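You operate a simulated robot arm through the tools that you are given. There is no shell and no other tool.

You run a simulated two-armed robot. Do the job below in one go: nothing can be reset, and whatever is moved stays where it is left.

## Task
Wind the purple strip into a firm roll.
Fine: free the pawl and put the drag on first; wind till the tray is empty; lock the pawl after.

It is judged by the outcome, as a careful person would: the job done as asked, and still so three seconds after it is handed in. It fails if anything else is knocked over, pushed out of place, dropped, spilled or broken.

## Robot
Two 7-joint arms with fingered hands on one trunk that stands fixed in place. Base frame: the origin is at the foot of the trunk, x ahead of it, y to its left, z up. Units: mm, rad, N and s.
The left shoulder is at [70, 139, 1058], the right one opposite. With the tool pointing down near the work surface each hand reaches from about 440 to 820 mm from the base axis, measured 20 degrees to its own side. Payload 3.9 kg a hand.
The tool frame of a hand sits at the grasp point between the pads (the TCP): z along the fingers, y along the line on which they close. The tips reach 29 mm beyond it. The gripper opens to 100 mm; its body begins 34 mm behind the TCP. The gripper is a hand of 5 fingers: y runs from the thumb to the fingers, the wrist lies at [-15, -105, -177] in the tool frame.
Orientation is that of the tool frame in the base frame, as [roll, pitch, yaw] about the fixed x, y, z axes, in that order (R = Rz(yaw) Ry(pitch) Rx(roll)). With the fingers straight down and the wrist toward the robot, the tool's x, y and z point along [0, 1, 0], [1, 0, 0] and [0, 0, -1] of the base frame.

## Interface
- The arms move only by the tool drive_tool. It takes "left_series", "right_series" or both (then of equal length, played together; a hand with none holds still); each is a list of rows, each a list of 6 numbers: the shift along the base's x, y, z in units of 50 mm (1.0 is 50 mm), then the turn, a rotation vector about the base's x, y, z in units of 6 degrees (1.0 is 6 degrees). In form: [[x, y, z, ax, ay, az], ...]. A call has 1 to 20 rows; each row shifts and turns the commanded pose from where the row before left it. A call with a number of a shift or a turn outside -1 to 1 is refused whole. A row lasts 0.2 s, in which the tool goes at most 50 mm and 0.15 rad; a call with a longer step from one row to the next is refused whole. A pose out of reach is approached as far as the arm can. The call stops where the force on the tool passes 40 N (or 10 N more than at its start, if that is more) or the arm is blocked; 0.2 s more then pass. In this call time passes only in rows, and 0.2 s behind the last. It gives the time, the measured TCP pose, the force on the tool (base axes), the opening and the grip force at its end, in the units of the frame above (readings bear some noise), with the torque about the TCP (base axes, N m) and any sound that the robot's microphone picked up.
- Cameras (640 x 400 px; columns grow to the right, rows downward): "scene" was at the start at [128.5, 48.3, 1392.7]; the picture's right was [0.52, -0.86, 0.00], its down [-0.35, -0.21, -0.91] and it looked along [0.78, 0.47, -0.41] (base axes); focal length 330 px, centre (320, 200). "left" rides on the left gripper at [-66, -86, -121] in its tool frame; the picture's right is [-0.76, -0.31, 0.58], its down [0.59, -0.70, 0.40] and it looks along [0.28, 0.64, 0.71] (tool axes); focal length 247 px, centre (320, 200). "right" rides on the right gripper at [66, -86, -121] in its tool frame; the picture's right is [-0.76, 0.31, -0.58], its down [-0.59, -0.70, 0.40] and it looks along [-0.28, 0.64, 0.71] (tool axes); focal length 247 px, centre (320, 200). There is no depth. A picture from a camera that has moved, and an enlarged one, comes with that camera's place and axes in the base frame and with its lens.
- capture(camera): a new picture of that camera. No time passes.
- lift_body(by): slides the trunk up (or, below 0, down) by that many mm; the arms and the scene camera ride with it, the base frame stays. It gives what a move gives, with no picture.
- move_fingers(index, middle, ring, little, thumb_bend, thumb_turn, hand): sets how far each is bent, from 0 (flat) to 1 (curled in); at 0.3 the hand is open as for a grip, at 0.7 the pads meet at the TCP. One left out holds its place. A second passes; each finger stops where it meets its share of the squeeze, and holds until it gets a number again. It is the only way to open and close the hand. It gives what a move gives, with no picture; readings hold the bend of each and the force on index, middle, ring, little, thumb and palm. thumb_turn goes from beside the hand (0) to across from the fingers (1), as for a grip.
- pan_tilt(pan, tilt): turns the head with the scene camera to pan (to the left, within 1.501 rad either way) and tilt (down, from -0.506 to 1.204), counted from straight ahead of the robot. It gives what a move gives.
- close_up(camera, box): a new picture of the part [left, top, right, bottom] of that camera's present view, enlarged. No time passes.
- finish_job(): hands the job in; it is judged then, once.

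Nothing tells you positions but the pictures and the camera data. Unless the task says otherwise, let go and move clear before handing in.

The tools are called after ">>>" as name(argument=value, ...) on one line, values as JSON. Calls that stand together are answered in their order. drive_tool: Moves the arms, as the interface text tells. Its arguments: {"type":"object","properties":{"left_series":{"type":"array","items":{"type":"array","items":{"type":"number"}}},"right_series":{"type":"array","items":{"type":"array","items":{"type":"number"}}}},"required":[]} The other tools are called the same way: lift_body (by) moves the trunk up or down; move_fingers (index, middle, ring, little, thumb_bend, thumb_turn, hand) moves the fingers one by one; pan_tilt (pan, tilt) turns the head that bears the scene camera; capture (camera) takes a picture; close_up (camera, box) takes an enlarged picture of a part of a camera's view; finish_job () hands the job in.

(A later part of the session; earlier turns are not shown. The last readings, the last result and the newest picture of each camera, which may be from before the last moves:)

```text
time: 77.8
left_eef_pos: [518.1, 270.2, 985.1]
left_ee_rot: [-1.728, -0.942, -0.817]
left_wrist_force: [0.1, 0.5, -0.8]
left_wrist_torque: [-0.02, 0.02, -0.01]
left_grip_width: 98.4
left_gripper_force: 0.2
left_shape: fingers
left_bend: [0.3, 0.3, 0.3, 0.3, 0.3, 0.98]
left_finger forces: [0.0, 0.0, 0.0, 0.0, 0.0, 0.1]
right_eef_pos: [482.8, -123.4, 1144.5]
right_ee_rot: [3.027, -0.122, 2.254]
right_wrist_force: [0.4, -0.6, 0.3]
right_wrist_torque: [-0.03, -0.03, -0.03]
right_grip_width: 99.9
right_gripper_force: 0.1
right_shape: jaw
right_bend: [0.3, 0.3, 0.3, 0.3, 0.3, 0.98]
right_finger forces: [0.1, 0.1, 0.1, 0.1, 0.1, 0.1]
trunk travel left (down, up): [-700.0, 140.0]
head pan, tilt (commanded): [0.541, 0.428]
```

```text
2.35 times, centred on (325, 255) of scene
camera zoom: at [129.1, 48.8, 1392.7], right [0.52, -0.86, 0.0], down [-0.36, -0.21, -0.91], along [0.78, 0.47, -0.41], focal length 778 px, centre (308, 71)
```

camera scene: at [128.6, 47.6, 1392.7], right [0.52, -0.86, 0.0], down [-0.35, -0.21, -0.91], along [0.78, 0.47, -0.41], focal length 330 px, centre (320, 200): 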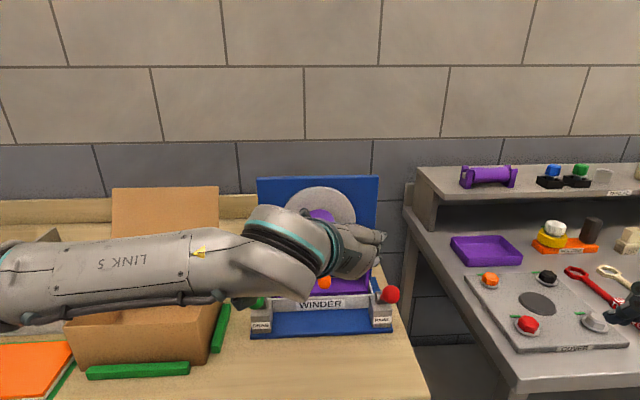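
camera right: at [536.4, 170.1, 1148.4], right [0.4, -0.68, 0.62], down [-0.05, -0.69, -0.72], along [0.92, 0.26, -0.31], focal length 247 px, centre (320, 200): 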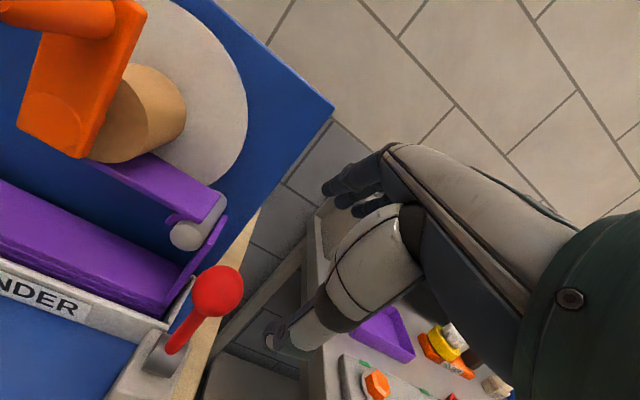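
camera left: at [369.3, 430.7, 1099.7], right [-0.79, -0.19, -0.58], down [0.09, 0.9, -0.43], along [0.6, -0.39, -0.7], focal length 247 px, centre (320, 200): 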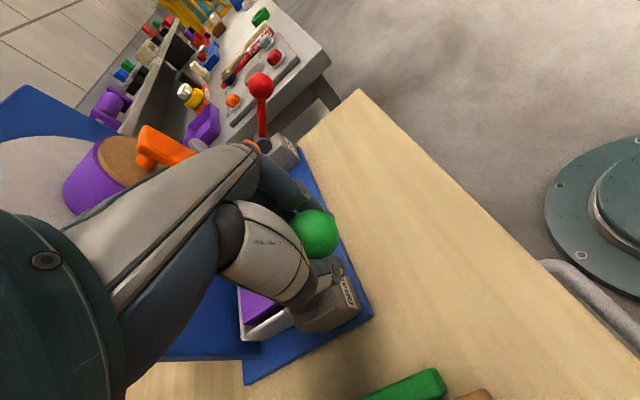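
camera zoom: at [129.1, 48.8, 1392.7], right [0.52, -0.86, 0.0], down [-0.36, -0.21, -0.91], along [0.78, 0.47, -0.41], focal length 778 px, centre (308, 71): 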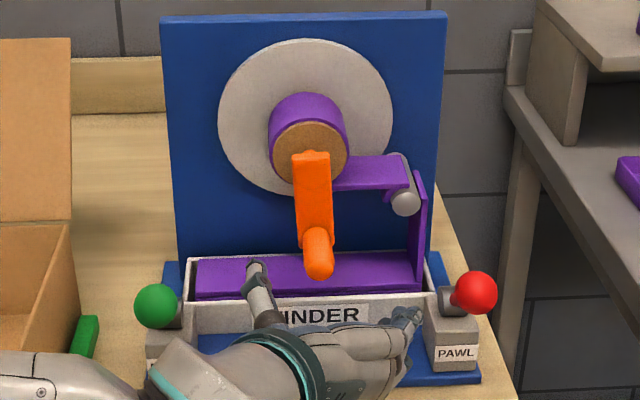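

Handle tip is at [561, 300, 990], directly ahead. Advancing onto it and gripping.

>>> drive_tool(left_series=[[0.36, 0.245, 0.03, 0, 0, 0], [0.36, 0.245, 0.03, 0, 0, 0], [0.35, 0.24, 0, 0, 0, 0]])

>>> move_fingers(hand="left", index=0.72, middle=0.72, thumb_bend=0.72)

>>> capture(camera="left")

```text
time: 78.6
left_eef_pos: [572.0, 307.0, 988.4]
left_ee_rot: [-1.73, -0.944, -0.817]
left_wrist_force: [-0.1, 0.6, 0.0]
left_wrist_torque: [0.0, -0.01, 0.01]
left_grip_width: 98.5
left_gripper_force: 0.2
left_shape: fingers
left_bend: [0.3, 0.3, 0.3, 0.3, 0.3, 0.98]
left_finger forces: [0.1, 0.1, 0.0, 0.0, 0.1, 0.1]
right_eef_pos: [482.0, -124.3, 1144.7]
right_ee_rot: [3.027, -0.125, 2.254]
right_wrist_force: [-0.3, -0.7, -0.1]
right_wrist_torque: [-0.01, 0.03, 0.02]
right_grip_width: 100.1
right_gripper_force: 0.0
right_shape: jaw
right_bend: [0.3, 0.3, 0.3, 0.3, 0.3, 0.98]
right_finger forces: [0.0, 0.1, 0.0, 0.1, 0.0, 0.1]
trunk travel left (down, up): [-700.0, 140.0]
head pan, tilt (commanded): [0.541, 0.428]
```

```text
time: 79.6
left_eef_pos: [571.2, 307.1, 988.1]
left_ee_rot: [-1.733, -0.943, -0.81]
left_wrist_force: [-0.4, 0.1, -4.0]
left_wrist_torque: [-0.03, 0.0, 0.05]
left_grip_width: 18.2
left_gripper_force: 10.3
left_shape: fingers
left_bend: [0.63, 0.65, 0.3, 0.3, 0.65, 1.0]
left_finger forces: [7.3, 4.7, 0.1, 0.0, 9.3, 0.0]
right_eef_pos: [480.8, -123.9, 1143.9]
right_ee_rot: [3.027, -0.123, 2.255]
right_wrist_force: [0.1, 0.0, 0.1]
right_wrist_torque: [0.02, 0.01, 0.0]
right_grip_width: 100.2
right_gripper_force: 0.1
right_shape: jaw
right_bend: [0.3, 0.3, 0.3, 0.3, 0.3, 0.98]
right_finger forces: [0.1, 0.1, 0.0, 0.0, 0.1, 0.1]
trunk travel left (down, up): [-700.0, 140.0]
head pan, tilt (commanded): [0.541, 0.428]
```

```text
taken
camera left: at [409.4, 323.5, 996.1], right [0.03, 0.87, -0.49], down [0.26, 0.47, 0.85], along [0.97, -0.15, -0.21], focal length 247 px, centre (320, 200)
```

left: 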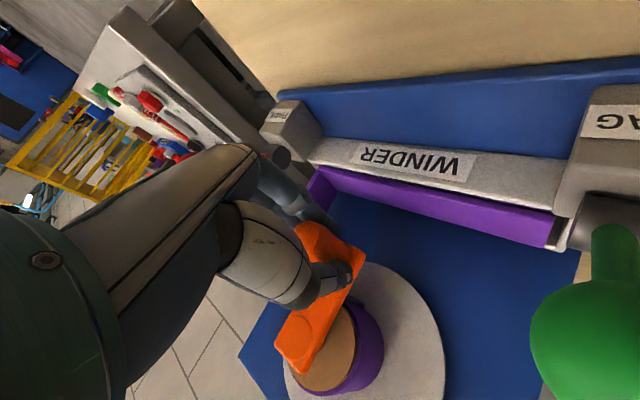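

Firm grip of about 10 N at the bottom of the circle. I'll wind on a quarter turn to 9 o'clock and check clearance past the green lever.

>>> drive_tool(left_series=[[-0.2232, 0.3259, 0.0416, 0, 0, 0], [-0.2051, 0.2995, 0.1616, 0, 0, 0], [-0.1668, 0.2435, 0.266, 0, 0, 0]])

>>> capture(camera="left")

>>> close_up(camera="scene", box=[200, 170, 420, 350])

```text
time: 80.4
left_eef_pos: [542.3, 350.0, 1012.7]
left_ee_rot: [-1.729, -0.941, -0.816]
left_wrist_force: [5.2, -1.7, 0.9]
left_wrist_torque: [0.04, -0.09, -0.04]
left_grip_width: 18.1
left_gripper_force: 10.4
left_shape: fingers
left_bend: [0.64, 0.65, 0.3, 0.3, 0.66, 1.0]
left_finger forces: [5.2, 7.6, 0.0, 0.0, 9.0, 0.0]
right_eef_pos: [483.2, -123.8, 1144.3]
right_ee_rot: [3.029, -0.125, 2.253]
right_wrist_force: [-0.3, 0.5, 0.0]
right_wrist_torque: [0.01, -0.04, 0.02]
right_grip_width: 100.0
right_gripper_force: 0.1
right_shape: jaw
right_bend: [0.3, 0.3, 0.3, 0.3, 0.3, 0.98]
right_finger forces: [0.0, 0.0, 0.0, 0.0, 0.1, 0.0]
trunk travel left (down, up): [-700.0, 140.0]
head pan, tilt (commanded): [0.541, 0.428]
```

```text
taken
camera left: at [380.4, 365.3, 1020.6], right [0.03, 0.87, -0.49], down [0.25, 0.46, 0.85], along [0.97, -0.15, -0.21], focal length 247 px, centre (320, 200)
```

left: 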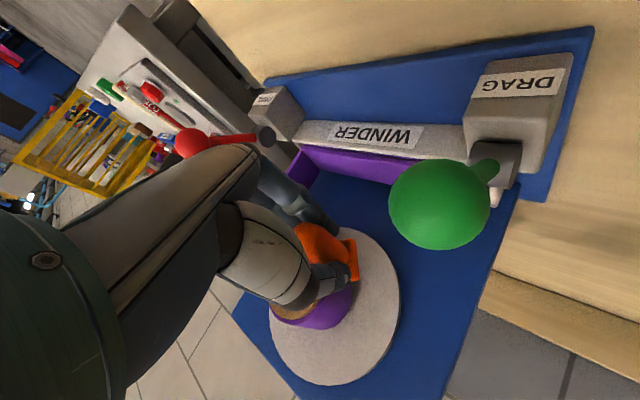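

```text
2.22 times, centred on (310, 260) of scene
camera zoom: at [129.5, 47.9, 1392.7], right [0.52, -0.86, 0.0], down [-0.36, -0.21, -0.91], along [0.78, 0.47, -0.41], focal length 734 px, centre (342, 67)
```

zoom: 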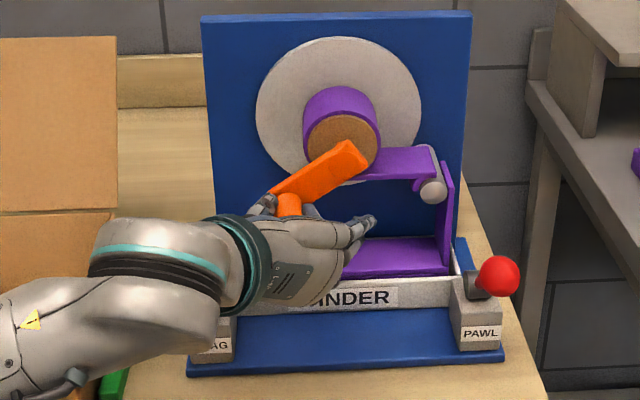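

Clearance is fine and the strip is moving. Continuing up over the top.

>>> drive_tool(left_series=[[-0.1123, 0.164, 0.344, 0, 0, 0], [-0.0467, 0.0681, 0.3888, 0, 0, 0], [0.0235, -0.0343, 0.395, 0, 0, 0], [0.0913, -0.1333, 0.363, 0, 0, 0], [0.1503, -0.2195, 0.2952, 0, 0, 0], [0.1944, -0.2838, 0.1988, 0, 0, 0], [0.2197, -0.3208, 0.0826, 0, 0, 0]])

>>> close_up(camera="scene", box=[200, 170, 420, 350])

>>> capture(camera="left")

```text
time: 82.0
left_eef_pos: [568.9, 311.8, 1114.2]
left_ee_rot: [-1.735, -0.941, -0.809]
left_wrist_force: [0.0, -0.9, -9.2]
left_wrist_torque: [-0.1, 0.13, 0.04]
left_grip_width: 18.2
left_gripper_force: 10.8
left_shape: fingers
left_bend: [0.62, 0.65, 0.3, 0.3, 0.66, 1.0]
left_finger forces: [9.2, 4.8, 0.0, 0.0, 8.0, 0.0]
right_eef_pos: [483.6, -123.2, 1144.8]
right_ee_rot: [3.03, -0.127, 2.255]
right_wrist_force: [-0.8, -0.3, 0.2]
right_wrist_torque: [0.02, 0.0, -0.03]
right_grip_width: 100.0
right_gripper_force: 0.0
right_shape: jaw
right_bend: [0.3, 0.3, 0.3, 0.3, 0.3, 0.98]
right_finger forces: [0.0, 0.0, 0.1, 0.1, 0.0, 0.0]
trunk travel left (down, up): [-700.0, 140.0]
head pan, tilt (commanded): [0.541, 0.428]
```

```text
2.22 times, centred on (310, 260) of scene
camera zoom: at [130.3, 48.1, 1392.4], right [0.52, -0.86, 0.0], down [-0.36, -0.21, -0.91], along [0.78, 0.47, -0.42], focal length 734 px, centre (342, 67)
```

zoom: 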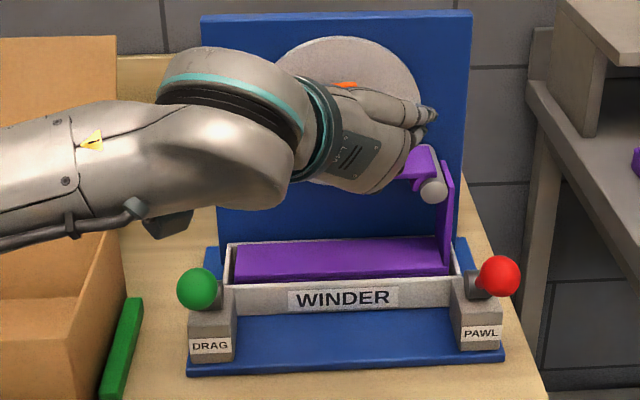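

```text
taken
camera left: at [407.1, 326.5, 1121.9], right [0.02, 0.87, -0.49], down [0.26, 0.47, 0.85], along [0.97, -0.15, -0.21], focal length 247 px, centre (320, 200)
```

left: 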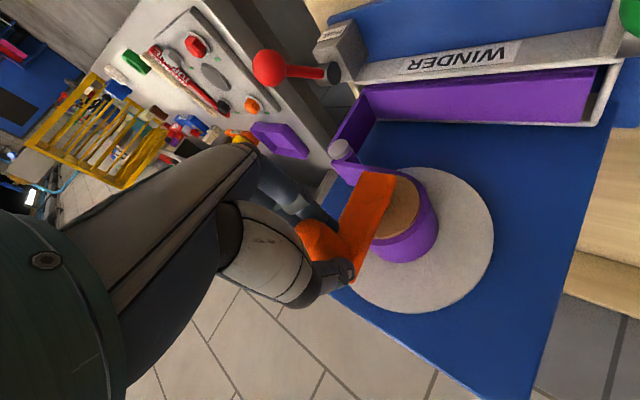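

One turn done, and the roll on the drum is visibly thicker. The force says my circle sits about 3 mm too high, so I'll correct that and run a full turn.

>>> drive_tool(left_series=[[0.2232, -0.3259, -0.1016, 0, 0, 0], [0.2051, -0.2995, -0.1616, 0, 0, 0], [0.1668, -0.2435, -0.266, 0, 0, 0], [0.1123, -0.164, -0.344, 0, 0, 0], [0.0467, -0.0681, -0.3888, 0, 0, 0], [-0.0235, 0.0343, -0.395, 0, 0, 0], [-0.0913, 0.1333, -0.363, 0, 0, 0], [-0.1503, 0.2195, -0.2952, 0, 0, 0], [-0.1944, 0.2838, -0.1988, 0, 0, 0], [-0.2197, 0.3208, -0.0826, 0, 0, 0]])

>>> close_up(camera="scene", box=[200, 170, 420, 350])

```text
time: 84.2
left_eef_pos: [571.3, 307.1, 986.2]
left_ee_rot: [-1.725, -0.946, -0.82]
left_wrist_force: [2.9, 1.9, 4.1]
left_wrist_torque: [0.1, -0.12, 0.05]
left_grip_width: 18.2
left_gripper_force: 10.8
left_shape: fingers
left_bend: [0.65, 0.65, 0.3, 0.3, 0.65, 1.0]
left_finger forces: [4.4, 6.2, 0.0, 0.1, 10.2, 0.1]
right_eef_pos: [480.7, -123.4, 1144.4]
right_ee_rot: [3.029, -0.124, 2.253]
right_wrist_force: [-0.7, 0.6, -0.1]
right_wrist_torque: [-0.05, 0.03, 0.0]
right_grip_width: 99.8
right_gripper_force: 0.0
right_shape: jaw
right_bend: [0.3, 0.3, 0.3, 0.3, 0.3, 0.98]
right_finger forces: [0.1, 0.0, 0.0, 0.1, 0.1, 0.1]
trunk travel left (down, up): [-700.0, 140.0]
head pan, tilt (commanded): [0.541, 0.428]
```

```text
2.22 times, centred on (310, 260) of scene
camera zoom: at [128.2, 49.1, 1392.8], right [0.52, -0.86, 0.0], down [-0.35, -0.21, -0.91], along [0.78, 0.47, -0.41], focal length 734 px, centre (342, 67)
```

zoom: 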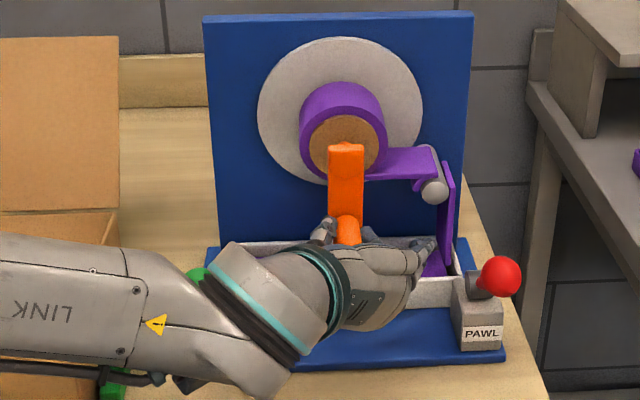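

The roll grows evenly. I'll keep going and check what's left in the tray at each half turn.

>>> drive_tool(left_series=[[-0.2202, 0.3215, 0.0516, 0, 0, 0], [-0.2021, 0.295, 0.1586, 0, 0, 0], [-0.1648, 0.2405, 0.262, 0, 0, 0], [-0.1123, 0.162, 0.338, 0, 0, 0], [-0.0467, 0.0671, 0.3828, 0, 0, 0], [0.0235, -0.0343, 0.389, 0, 0, 0], [0.0903, -0.1313, 0.358, 0, 0, 0], [0.1483, -0.2165, 0.2912, 0, 0, 0], [0.1914, -0.2798, 0.1958, 0, 0, 0], [0.2167, -0.3168, 0.0816, 0, 0, 0]])

>>> close_up(camera="scene", box=[200, 170, 420, 350])

>>> capture(camera="left")

```text
time: 86.4
left_eef_pos: [568.3, 311.4, 1110.1]
left_ee_rot: [-1.728, -0.942, -0.814]
left_wrist_force: [2.9, 1.2, 0.2]
left_wrist_torque: [0.01, -0.07, 0.06]
left_grip_width: 18.0
left_gripper_force: 10.9
left_shape: fingers
left_bend: [0.64, 0.65, 0.3, 0.3, 0.65, 1.0]
left_finger forces: [6.0, 6.1, 0.1, 0.0, 9.3, 0.0]
right_eef_pos: [483.0, -124.7, 1144.5]
right_ee_rot: [3.025, -0.125, 2.255]
right_wrist_force: [-0.2, 0.2, -0.3]
right_wrist_torque: [0.02, -0.01, 0.04]
right_grip_width: 100.1
right_gripper_force: 0.1
right_shape: jaw
right_bend: [0.3, 0.3, 0.3, 0.3, 0.3, 0.98]
right_finger forces: [0.0, 0.1, 0.1, 0.0, 0.0, 0.0]
trunk travel left (down, up): [-700.0, 140.0]
head pan, tilt (commanded): [0.541, 0.428]
```

```text
2.22 times, centred on (310, 260) of scene
camera zoom: at [129.6, 47.8, 1392.6], right [0.52, -0.86, 0.0], down [-0.36, -0.21, -0.91], along [0.78, 0.47, -0.41], focal length 734 px, centre (342, 67)
```

zoom: 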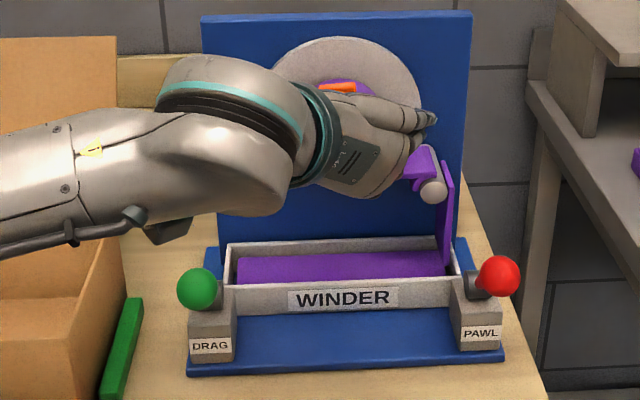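

```text
taken
camera left: at [406.2, 326.6, 1118.3], right [0.03, 0.87, -0.49], down [0.25, 0.47, 0.85], along [0.97, -0.15, -0.21], focal length 247 px, centre (320, 200)
```

left: 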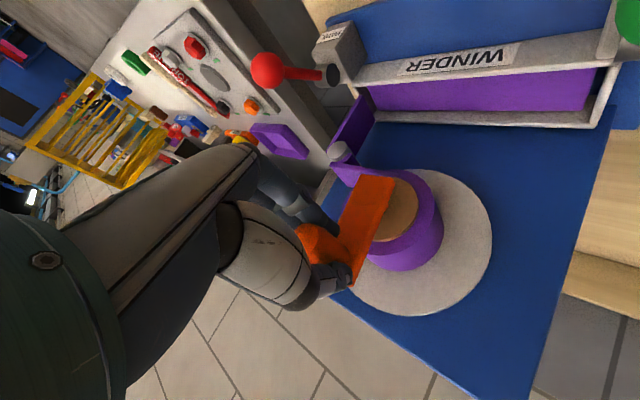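

Two turns done; the strip level in the tray has dropped well below the rim and forces are near zero. Next half turn.

>>> drive_tool(left_series=[[0.2202, -0.3215, -0.0416, 0, 0, 0], [0.2021, -0.295, -0.1586, 0, 0, 0], [0.1648, -0.2405, -0.262, 0, 0, 0], [0.1123, -0.162, -0.338, 0, 0, 0], [0.0467, -0.0671, -0.3828, 0, 0, 0], [-0.0235, 0.0343, -0.389, 0, 0, 0], [-0.0903, 0.1313, -0.358, 0, 0, 0], [-0.1483, 0.2165, -0.2912, 0, 0, 0], [-0.1914, 0.2798, -0.1958, 0, 0, 0], [-0.2167, 0.3168, -0.0816, 0, 0, 0]])

>>> close_up(camera="scene", box=[200, 170, 420, 350])

>>> capture(camera="left")

```text
time: 88.6
left_eef_pos: [573.0, 305.5, 986.6]
left_ee_rot: [-1.726, -0.944, -0.819]
left_wrist_force: [-3.7, -1.4, 0.3]
left_wrist_torque: [0.01, -0.01, 0.03]
left_grip_width: 18.0
left_gripper_force: 10.9
left_shape: fingers
left_bend: [0.64, 0.65, 0.3, 0.3, 0.65, 1.0]
left_finger forces: [6.1, 6.2, 0.0, 0.0, 10.2, 0.0]
right_eef_pos: [481.8, -123.3, 1144.9]
right_ee_rot: [3.027, -0.123, 2.254]
right_wrist_force: [0.4, -0.4, 0.6]
right_wrist_torque: [0.02, -0.01, 0.02]
right_grip_width: 100.0
right_gripper_force: 0.1
right_shape: jaw
right_bend: [0.3, 0.3, 0.3, 0.3, 0.3, 0.98]
right_finger forces: [0.0, 0.0, 0.1, 0.0, 0.0, 0.0]
trunk travel left (down, up): [-700.0, 140.0]
head pan, tilt (commanded): [0.541, 0.428]
```

```text
2.22 times, centred on (310, 260) of scene
camera zoom: at [127.5, 48.5, 1392.8], right [0.52, -0.86, 0.0], down [-0.35, -0.21, -0.91], along [0.78, 0.47, -0.41], focal length 734 px, centre (342, 67)
```

zoom: 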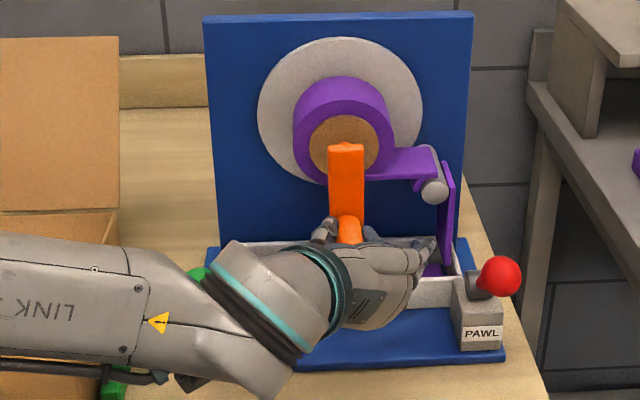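

```text
taken
camera left: at [410.0, 321.9, 993.9], right [0.03, 0.87, -0.49], down [0.25, 0.47, 0.85], along [0.97, -0.15, -0.21], focal length 247 px, centre (320, 200)
```

left: 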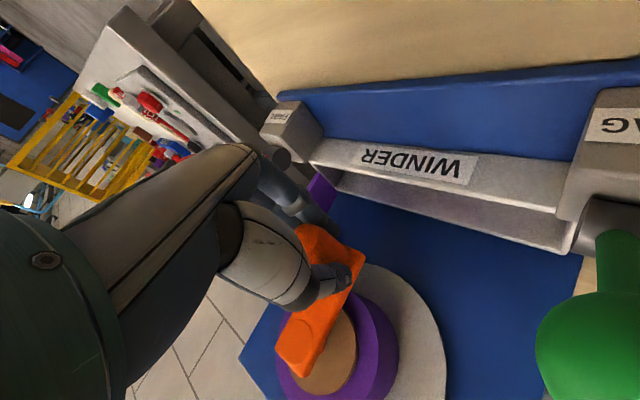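

>>> drive_tool(left_series=[[-0.2202, 0.3215, 0.0416, 0, 0, 0], [-0.2021, 0.295, 0.1586, 0, 0, 0], [-0.1648, 0.2405, 0.262, 0, 0, 0], [-0.1123, 0.162, 0.338, 0, 0, 0], [-0.0467, 0.0671, 0.3828, 0, 0, 0], [0.0235, -0.0343, 0.389, 0, 0, 0], [0.0903, -0.1313, 0.358, 0, 0, 0], [0.1483, -0.2165, 0.2912, 0, 0, 0], [0.1914, -0.2798, 0.1958, 0, 0, 0], [0.2167, -0.3168, 0.0816, 0, 0, 0]])

>>> close_up(camera="scene", box=[200, 170, 420, 350])

>>> capture(camera="left")

```text
time: 90.8
left_eef_pos: [568.5, 311.0, 1110.2]
left_ee_rot: [-1.731, -0.944, -0.813]
left_wrist_force: [1.2, 0.3, -0.3]
left_wrist_torque: [0.01, -0.01, -0.01]
left_grip_width: 18.1
left_gripper_force: 10.8
left_shape: fingers
left_bend: [0.64, 0.65, 0.3, 0.3, 0.65, 1.0]
left_finger forces: [6.0, 6.4, 0.0, 0.0, 9.6, 0.0]
right_eef_pos: [481.1, -123.5, 1143.8]
right_ee_rot: [3.028, -0.126, 2.253]
right_wrist_force: [-0.6, -0.2, -0.2]
right_wrist_torque: [0.01, 0.01, 0.0]
right_grip_width: 99.7
right_gripper_force: 0.2
right_shape: jaw
right_bend: [0.3, 0.3, 0.3, 0.3, 0.3, 0.98]
right_finger forces: [0.1, 0.0, 0.0, 0.1, 0.1, 0.0]
trunk travel left (down, up): [-700.0, 140.0]
head pan, tilt (commanded): [0.541, 0.428]
```

```text
2.22 times, centred on (310, 260) of scene
camera zoom: at [129.1, 47.7, 1392.7], right [0.52, -0.86, 0.0], down [-0.36, -0.21, -0.91], along [0.78, 0.47, -0.41], focal length 734 px, centre (342, 67)
```

zoom: 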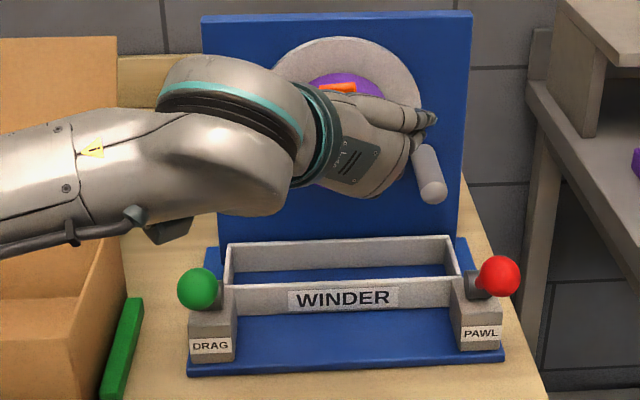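

```text
taken
camera left: at [406.4, 326.7, 1118.2], right [0.03, 0.87, -0.49], down [0.25, 0.47, 0.85], along [0.97, -0.15, -0.21], focal length 247 px, centre (320, 200)
```

left: 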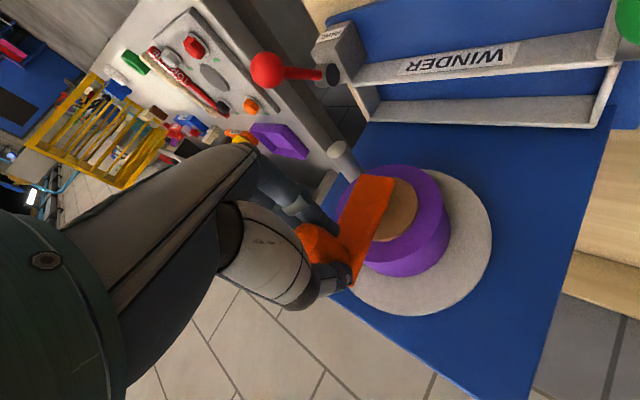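

The tray is empty and the whole strip is on the drum. I'll inspect it closely before locking the pawl.

>>> close_up(camera="left", box=[300, 0, 640, 320])

>>> close_up(camera="scene", box=[250, 170, 400, 300])

```text
1.25 times, centred on (470, 160) of left
camera zoom: at [406.4, 326.7, 1118.2], right [0.03, 0.87, -0.49], down [0.25, 0.47, 0.85], along [0.97, -0.15, -0.21], focal length 309 px, centre (132, 250)
```

zoom: 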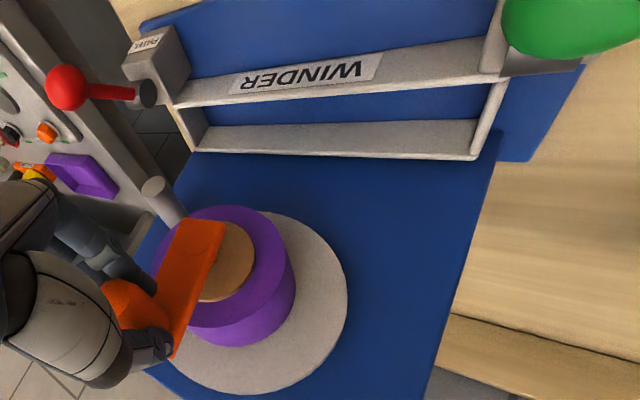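

```text
3.08 times, centred on (325, 235) of scene
camera zoom: at [129.1, 47.7, 1392.7], right [0.52, -0.86, 0.0], down [-0.36, -0.21, -0.91], along [0.78, 0.47, -0.41], focal length 1017 px, centre (305, 92)
```

zoom: 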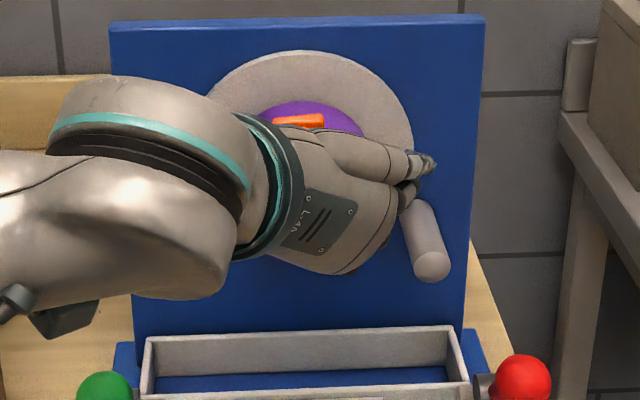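

The tray is empty, the roll is complete and nothing hangs over the guide roller. I'll keep the left hand holding the crank while the right hand pushes the pawl lever back upright, so I'll bring the right hand around now, pitched forward.

>>> drive_tool(right_series=[[0.2, 0.85, 0, -0.8, 0.05, -0.4], [0.2, 0.85, 0, -0.8, 0.05, -0.4], [0.2, 0.85, -0.2, 0, 0, 0], [0.2, 0.85, -0.2, 0, 0, 0], [0.0, 0.2, 0, 0.67, -0.98, 0], [0.0, 0.2, 0, 0.67, -0.98, 0], [0.0, 0.2, 0, 0.67, -0.98, 0], [0.0, 0.2, 0, 0.67, -0.98, 0]])

>>> capture(camera="right")

>>> capture(camera="scene")

```text
time: 92.6
left_eef_pos: [567.4, 312.4, 1109.7]
left_ee_rot: [-1.731, -0.941, -0.811]
left_wrist_force: [1.2, 1.6, 0.0]
left_wrist_torque: [0.06, -0.04, 0.02]
left_grip_width: 18.0
left_gripper_force: 10.8
left_shape: fingers
left_bend: [0.65, 0.65, 0.3, 0.3, 0.65, 1.0]
left_finger forces: [5.8, 6.3, 0.0, 0.1, 9.7, 0.0]
right_eef_pos: [522.9, 82.5, 1127.1]
right_ee_rot: [2.67, 0.002, 2.157]
right_wrist_force: [0.2, 0.3, 0.7]
right_wrist_torque: [0.0, 0.02, 0.06]
right_grip_width: 99.7
right_gripper_force: 0.1
right_shape: jaw
right_bend: [0.3, 0.3, 0.3, 0.3, 0.3, 0.98]
right_finger forces: [0.0, 0.1, 0.0, 0.0, 0.0, 0.0]
right hand out of reach, approached as far as the arm can: row 8
trunk travel left (down, up): [-700.0, 140.0]
head pan, tilt (commanded): [0.541, 0.428]
```

```text
taken
camera right: at [376.7, 63.7, 1195.8], right [0.43, -0.62, 0.65], down [-0.05, -0.74, -0.67], along [0.9, 0.26, -0.34], focal length 247 px, centre (320, 200)
```

right: 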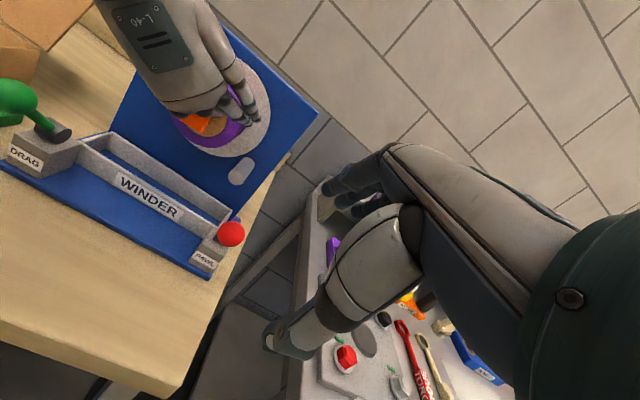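

```text
taken
camera scene: at [128.8, 48.6, 1392.7], right [0.52, -0.86, 0.0], down [-0.35, -0.21, -0.91], along [0.78, 0.47, -0.41], focal length 330 px, centre (320, 200)
```

scene: 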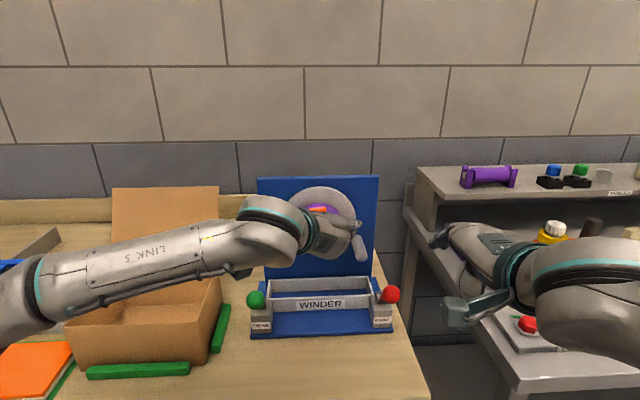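

The right hand has a clear view of the pawl knob, at [611, 186, 983]. I'll lower it to a standoff in front of and slightly below the knob.

>>> drive_tool(right_series=[[0.03, 0.2, -0.7, 0, 0, 0], [0.03, 0.2, -0.7, 0, 0, 0], [0.03, 0.2, -0.7, 0, 0, 0], [0.03, 0.2, -0.7, 0, 0, 0]])

>>> capture(camera="right")

>>> close_up(camera="scene", box=[260, 170, 480, 370])

```text
time: 93.6
left_eef_pos: [566.9, 311.4, 1109.5]
left_ee_rot: [-1.729, -0.941, -0.814]
left_wrist_force: [2.6, 1.7, 0.7]
left_wrist_torque: [0.03, -0.02, 0.03]
left_grip_width: 18.0
left_gripper_force: 10.8
left_shape: fingers
left_bend: [0.65, 0.65, 0.3, 0.3, 0.65, 1.0]
left_finger forces: [6.2, 6.7, 0.0, 0.1, 9.3, 0.1]
right_eef_pos: [529.0, 123.0, 986.3]
right_ee_rot: [2.638, -0.001, 2.161]
right_wrist_force: [0.1, -0.7, 0.2]
right_wrist_torque: [0.01, 0.03, 0.0]
right_grip_width: 99.8
right_gripper_force: 0.1
right_shape: jaw
right_bend: [0.3, 0.3, 0.3, 0.3, 0.3, 0.98]
right_finger forces: [0.1, 0.0, 0.0, 0.0, 0.0, 0.0]
trunk travel left (down, up): [-700.0, 140.0]
head pan, tilt (commanded): [0.541, 0.428]
```

```text
taken
camera right: at [381.3, 102.2, 1049.5], right [0.41, -0.63, 0.65], down [-0.02, -0.72, -0.69], along [0.91, 0.27, -0.31], focal length 247 px, centre (320, 200)
```

right: 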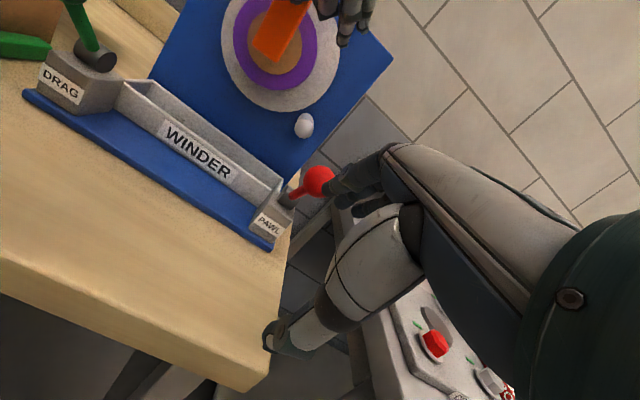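

```text
2.00 times, centred on (370, 270) of scene
camera zoom: at [129.2, 48.0, 1392.7], right [0.52, -0.86, 0.0], down [-0.36, -0.21, -0.91], along [0.78, 0.47, -0.41], focal length 661 px, centre (220, 60)
```

zoom: 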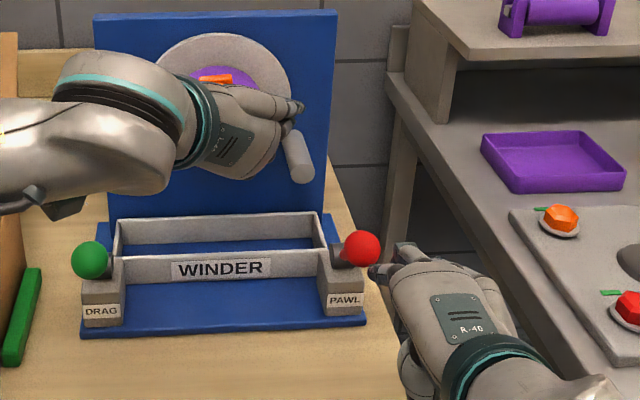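

The fingertips are just in front of the knob. I'll drop about 40 mm so the finger backs meet the knob from front-below, then move in gently.

>>> drive_tool(right_series=[[-0.03, 0.05, -0.41, 0, 0, 0], [-0.03, 0.05, -0.41, 0, 0, 0], [0.2, 0.137, 0, 0, 0, 0], [0.2, 0.137, 0, 0, 0, 0]])

>>> capture(camera="right")

>>> close_up(camera="scene", box=[260, 170, 480, 370])

```text
time: 94.6
left_eef_pos: [567.2, 311.6, 1109.9]
left_ee_rot: [-1.73, -0.942, -0.815]
left_wrist_force: [1.2, 1.4, 0.1]
left_wrist_torque: [0.01, -0.04, -0.01]
left_grip_width: 18.0
left_gripper_force: 10.9
left_shape: fingers
left_bend: [0.65, 0.65, 0.3, 0.3, 0.65, 1.0]
left_finger forces: [5.9, 6.5, 0.0, 0.0, 9.4, 0.1]
right_eef_pos: [546.5, 142.7, 942.6]
right_ee_rot: [2.638, 0.0, 2.161]
right_wrist_force: [1.0, 0.2, -0.2]
right_wrist_torque: [0.01, 0.01, 0.01]
right_grip_width: 100.1
right_gripper_force: 0.0
right_shape: jaw
right_bend: [0.3, 0.3, 0.3, 0.3, 0.3, 0.98]
right_finger forces: [0.0, 0.0, 0.0, 0.0, 0.0, 0.0]
trunk travel left (down, up): [-700.0, 140.0]
head pan, tilt (commanded): [0.541, 0.428]
```

```text
taken
camera right: at [398.1, 121.8, 1008.2], right [0.41, -0.63, 0.65], down [-0.02, -0.73, -0.69], along [0.91, 0.27, -0.31], focal length 247 px, centre (320, 200)
```

right: 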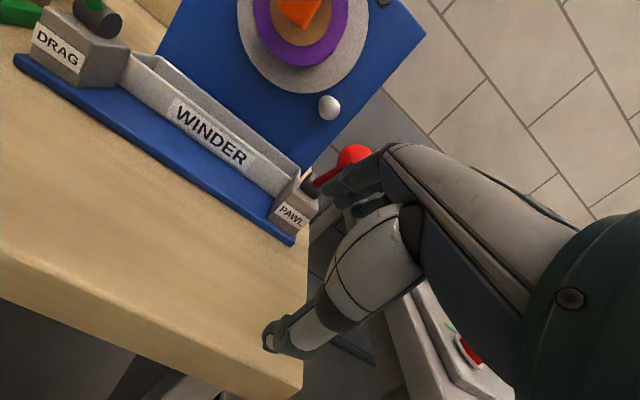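

```text
2.00 times, centred on (370, 270) of scene
camera zoom: at [128.8, 48.5, 1392.7], right [0.52, -0.86, 0.0], down [-0.35, -0.21, -0.91], along [0.78, 0.47, -0.41], focal length 661 px, centre (220, 60)
```

zoom: 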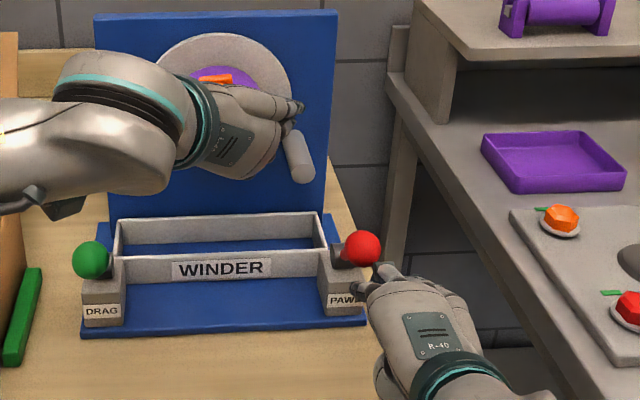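

The knob now rests just beyond the right index finger. Pushing forward and up along the lever's arc.

>>> drive_tool(right_series=[[0.1485, 0.102, 0, 0, 0, 0], [0.152, 0.104, 0.142, 0, 0, 0], [0.152, 0.104, 0.142, 0, 0, 0]])

>>> capture(camera="right")

>>> close_up(camera="scene", box=[260, 170, 480, 370])

```text
time: 95.4
left_eef_pos: [568.8, 312.3, 1110.4]
left_ee_rot: [-1.729, -0.942, -0.815]
left_wrist_force: [1.1, 1.9, 0.6]
left_wrist_torque: [0.02, -0.06, 0.04]
left_grip_width: 18.2
left_gripper_force: 10.7
left_shape: fingers
left_bend: [0.65, 0.65, 0.3, 0.3, 0.65, 1.0]
left_finger forces: [5.8, 6.3, 0.0, 0.0, 9.6, 0.0]
right_eef_pos: [567.1, 157.2, 958.6]
right_ee_rot: [2.638, 0.001, 2.16]
right_wrist_force: [-0.4, -0.9, -1.3]
right_wrist_torque: [0.02, 0.03, -0.06]
right_grip_width: 99.8
right_gripper_force: 0.1
right_shape: jaw
right_bend: [0.3, 0.31, 0.3, 0.3, 0.3, 0.98]
right_finger forces: [0.0, 1.1, 0.0, 0.1, 0.0, 0.0]
trunk travel left (down, up): [-700.0, 140.0]
head pan, tilt (commanded): [0.541, 0.428]
```

```text
taken
camera right: at [420.7, 136.9, 1023.3], right [0.41, -0.63, 0.65], down [-0.02, -0.73, -0.69], along [0.91, 0.27, -0.31], focal length 247 px, centre (320, 200)
```

right: 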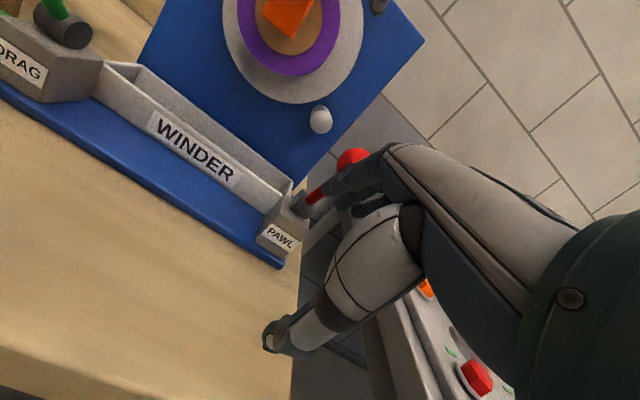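

```text
2.00 times, centred on (370, 270) of scene
camera zoom: at [128.8, 48.4, 1392.6], right [0.52, -0.86, 0.0], down [-0.35, -0.21, -0.91], along [0.78, 0.47, -0.41], focal length 661 px, centre (220, 60)
```

zoom: 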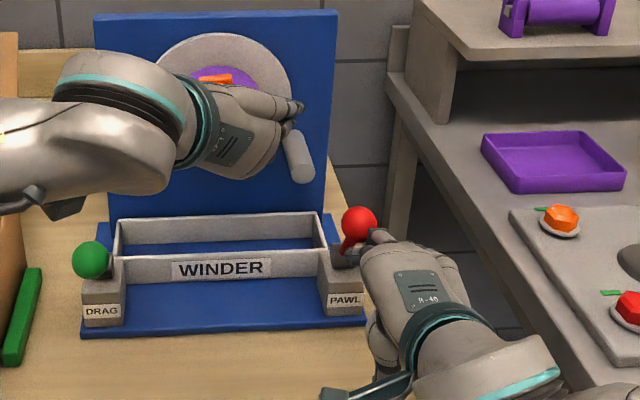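

The pawl lever is rising with about 1 N of contact. Continuing to upright.

>>> drive_tool(right_series=[[0.177, 0.121, 0.1, 0, 0, 0], [0.177, 0.121, 0.09, 0, 0, 0], [0.165, 0.113, 0.04, 0, 0, 0]])

>>> capture(camera="right")

>>> close_up(camera="scene", box=[260, 170, 480, 370])

```text
time: 96.2
left_eef_pos: [567.2, 310.9, 1110.5]
left_ee_rot: [-1.73, -0.941, -0.814]
left_wrist_force: [1.7, 1.0, 0.8]
left_wrist_torque: [0.04, -0.01, 0.02]
left_grip_width: 18.0
left_gripper_force: 10.8
left_shape: fingers
left_bend: [0.65, 0.65, 0.3, 0.3, 0.65, 1.0]
left_finger forces: [5.9, 6.4, 0.0, 0.0, 9.3, 0.0]
right_eef_pos: [593.6, 174.4, 970.5]
right_ee_rot: [2.639, 0.0, 2.163]
right_wrist_force: [-0.7, -0.5, -0.3]
right_wrist_torque: [0.01, 0.01, 0.02]
right_grip_width: 99.8
right_gripper_force: 0.1
right_shape: jaw
right_bend: [0.3, 0.31, 0.3, 0.3, 0.3, 0.98]
right_finger forces: [0.0, 0.7, 0.0, 0.0, 0.1, 0.0]
trunk travel left (down, up): [-700.0, 140.0]
head pan, tilt (commanded): [0.541, 0.428]
```

```text
taken
camera right: at [446.0, 154.3, 1035.1], right [0.41, -0.63, 0.65], down [-0.02, -0.73, -0.69], along [0.91, 0.27, -0.32], focal length 247 px, centre (320, 200)
```

right: 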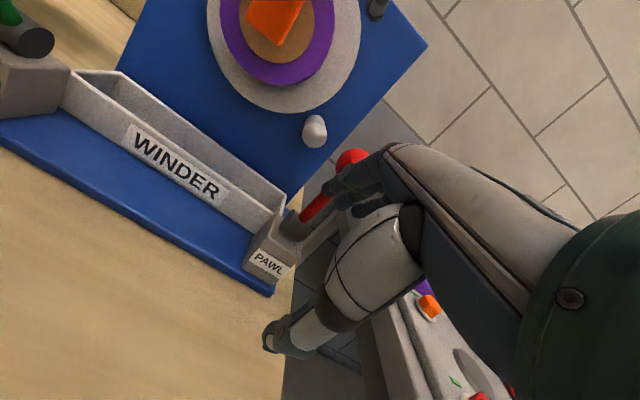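

```text
2.00 times, centred on (370, 270) of scene
camera zoom: at [128.8, 48.5, 1392.7], right [0.52, -0.86, 0.0], down [-0.35, -0.21, -0.91], along [0.78, 0.47, -0.41], focal length 661 px, centre (220, 60)
```

zoom: 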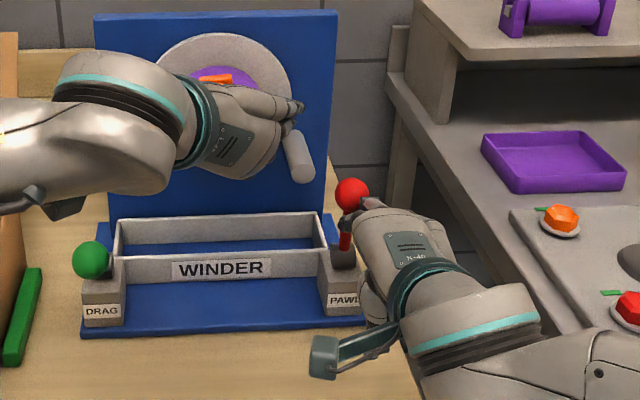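

The lever is nearly upright. A little more, until it meets its stop.

>>> drive_tool(right_series=[[0.132, 0.09, 0.01, 0, 0, 0]])

>>> drive_tool(right_series=[[0.0825, 0.0565, 0, 0, 0, 0]])

>>> close_up(camera="scene", box=[260, 170, 480, 370])

```text
time: 96.6
left_eef_pos: [567.7, 312.0, 1110.2]
left_ee_rot: [-1.732, -0.941, -0.812]
left_wrist_force: [1.7, 2.6, -0.6]
left_wrist_torque: [0.01, -0.01, 0.02]
left_grip_width: 17.8
left_gripper_force: 10.9
left_shape: fingers
left_bend: [0.65, 0.65, 0.3, 0.3, 0.65, 1.0]
left_finger forces: [5.9, 6.4, 0.0, 0.0, 9.5, 0.1]
right_eef_pos: [599.9, 179.7, 970.8]
right_ee_rot: [2.639, 0.002, 2.161]
right_wrist_force: [0.3, 0.2, -0.5]
right_wrist_torque: [-0.02, -0.01, 0.02]
right_grip_width: 99.9
right_gripper_force: 0.0
right_shape: jaw
right_bend: [0.3, 0.3, 0.3, 0.3, 0.3, 0.98]
right_finger forces: [0.0, 0.0, 0.0, 0.1, 0.0, 0.0]
trunk travel left (down, up): [-700.0, 140.0]
head pan, tilt (commanded): [0.541, 0.428]
```

```text
time: 97.0
left_eef_pos: [566.9, 311.6, 1110.5]
left_ee_rot: [-1.728, -0.942, -0.814]
left_wrist_force: [3.1, 1.9, -0.5]
left_wrist_torque: [0.04, -0.01, 0.03]
left_grip_width: 18.0
left_gripper_force: 10.9
left_shape: fingers
left_bend: [0.65, 0.65, 0.3, 0.3, 0.65, 1.0]
left_finger forces: [6.1, 6.1, 0.0, 0.0, 9.2, 0.0]
right_eef_pos: [603.8, 182.2, 970.9]
right_ee_rot: [2.637, 0.0, 2.161]
right_wrist_force: [-5.6, -4.4, -0.3]
right_wrist_torque: [0.12, -0.11, -0.02]
right_grip_width: 99.1
right_gripper_force: 0.0
right_shape: jaw
right_bend: [0.31, 0.33, 0.3, 0.3, 0.3, 0.98]
right_finger forces: [1.4, 5.1, 0.0, 0.0, 0.0, 0.0]
trunk travel left (down, up): [-700.0, 140.0]
head pan, tilt (commanded): [0.541, 0.428]
```

```text
2.00 times, centred on (370, 270) of scene
camera zoom: at [128.4, 48.0, 1392.7], right [0.52, -0.86, 0.0], down [-0.35, -0.21, -0.91], along [0.78, 0.47, -0.41], focal length 661 px, centre (220, 60)
```

zoom: 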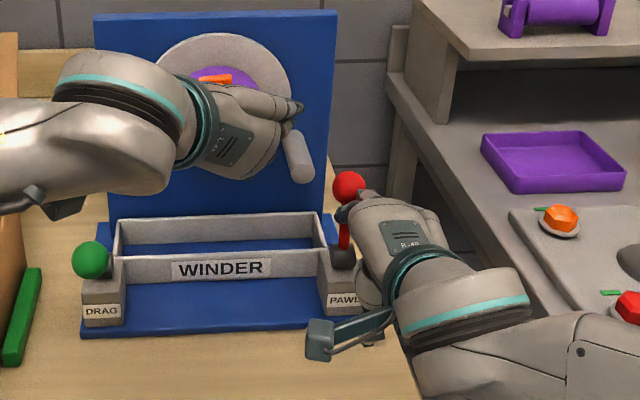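

The pawl lever is upright against its stop (7 N, knob back at its original pixel). I'll retract the right hand and then check with the left whether the crank is now held.

>>> drive_tool(right_series=[[-0.4, -0.274, 0, 0, 0, 0], [-0.5, -0.34, 0, 0, 0, 0], [-0.5, -0.34, 0.1, 0, 0, 0], [-0.2, -0.5, 0.6, 0, 0, 0], [0, -0.5, 0.8, 0, 0, 0], [0, -0.5, 0.8, 0, 0, 0], [-0.1, -0.8, 0.4, 0, 0, 0], [-0.1, -0.8, 0.2, 0, 0, 0]])

>>> close_up(camera="scene", box=[230, 170, 420, 350])

>>> capture(camera="right")

```text
time: 98.8
left_eef_pos: [568.0, 312.5, 1110.3]
left_ee_rot: [-1.731, -0.943, -0.813]
left_wrist_force: [-0.2, 1.5, 0.3]
left_wrist_torque: [0.02, -0.06, 0.03]
left_grip_width: 17.9
left_gripper_force: 10.7
left_shape: fingers
left_bend: [0.65, 0.65, 0.3, 0.3, 0.65, 1.0]
left_finger forces: [5.5, 6.1, 0.0, 0.1, 9.9, 0.0]
right_eef_pos: [514.2, -20.4, 1116.9]
right_ee_rot: [2.638, 0.001, 2.164]
right_wrist_force: [0.2, -0.3, -0.8]
right_wrist_torque: [0.01, 0.0, 0.0]
right_grip_width: 99.8
right_gripper_force: 0.0
right_shape: jaw
right_bend: [0.3, 0.3, 0.3, 0.3, 0.3, 0.98]
right_finger forces: [0.0, 0.0, 0.1, 0.1, 0.0, 0.0]
trunk travel left (down, up): [-700.0, 140.0]
head pan, tilt (commanded): [0.541, 0.428]
```

```text
2.22 times, centred on (325, 260) of scene
camera zoom: at [128.9, 48.1, 1392.6], right [0.52, -0.86, 0.0], down [-0.35, -0.21, -0.91], along [0.78, 0.47, -0.41], focal length 734 px, centre (309, 67)
```

zoom: 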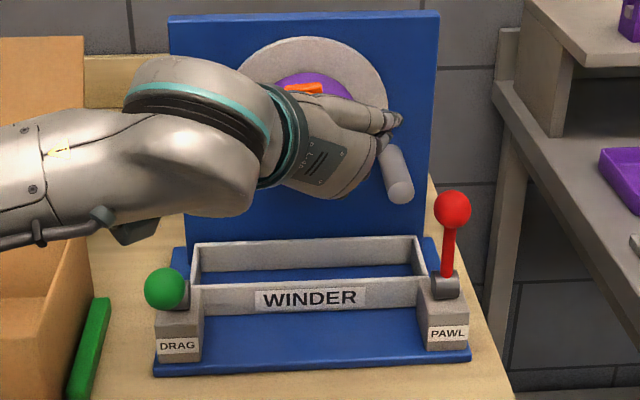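

```text
taken
camera right: at [366.6, -40.7, 1180.7], right [0.41, -0.63, 0.65], down [-0.02, -0.72, -0.69], along [0.91, 0.27, -0.31], focal length 247 px, centre (320, 200)
```

right: 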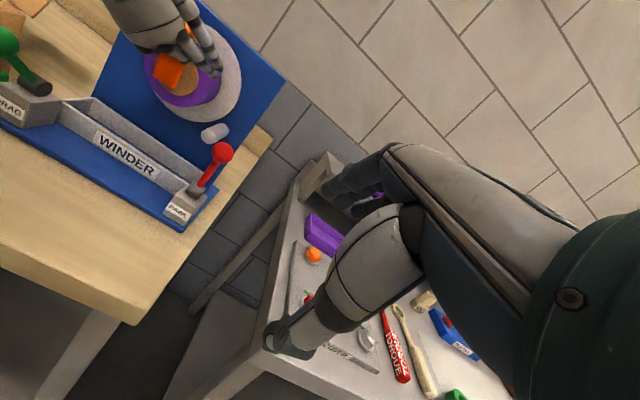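

Pawl is upright. A 4 mm reverse nudge on the crank will confirm it is held.

>>> drive_tool(left_series=[[-0.0452, 0.066, 0, 0, 0, 0]])

>>> drive_tool(left_series=[[-0.0226, 0.033, 0, 0, 0, 0]])

```text
time: 99.2
left_eef_pos: [565.8, 314.0, 1109.7]
left_ee_rot: [-1.729, -0.939, -0.818]
left_wrist_force: [1.7, -2.3, -0.4]
left_wrist_torque: [0.0, -0.01, -0.05]
left_grip_width: 18.0
left_gripper_force: 10.8
left_shape: fingers
left_bend: [0.64, 0.65, 0.3, 0.3, 0.65, 1.0]
left_finger forces: [6.4, 7.3, 0.0, 0.0, 8.3, 0.0]
right_eef_pos: [515.1, -21.5, 1116.0]
right_ee_rot: [2.638, 0.0, 2.163]
right_wrist_force: [0.2, -0.7, 0.7]
right_wrist_torque: [-0.03, 0.02, 0.0]
right_grip_width: 99.7
right_gripper_force: 0.0
right_shape: jaw
right_bend: [0.3, 0.3, 0.3, 0.3, 0.3, 0.98]
right_finger forces: [0.0, 0.1, 0.0, 0.0, 0.0, 0.0]
trunk travel left (down, up): [-700.0, 140.0]
head pan, tilt (commanded): [0.541, 0.428]
```

```text
time: 99.6
left_eef_pos: [564.9, 314.1, 1110.6]
left_ee_rot: [-1.731, -0.94, -0.814]
left_wrist_force: [5.0, -4.8, -2.1]
left_wrist_torque: [0.0, -0.02, -0.14]
left_grip_width: 18.1
left_gripper_force: 10.8
left_shape: fingers
left_bend: [0.64, 0.64, 0.3, 0.3, 0.65, 1.0]
left_finger forces: [6.8, 8.7, 0.0, 0.0, 7.2, 0.0]
right_eef_pos: [515.3, -20.2, 1115.6]
right_ee_rot: [2.638, 0.0, 2.161]
right_wrist_force: [0.0, 0.9, -0.2]
right_wrist_torque: [0.0, 0.06, 0.0]
right_grip_width: 99.6
right_gripper_force: 0.1
right_shape: jaw
right_bend: [0.3, 0.3, 0.3, 0.3, 0.3, 0.98]
right_finger forces: [0.1, 0.1, 0.1, 0.0, 0.0, 0.0]
trunk travel left (down, up): [-700.0, 140.0]
head pan, tilt (commanded): [0.541, 0.428]
```

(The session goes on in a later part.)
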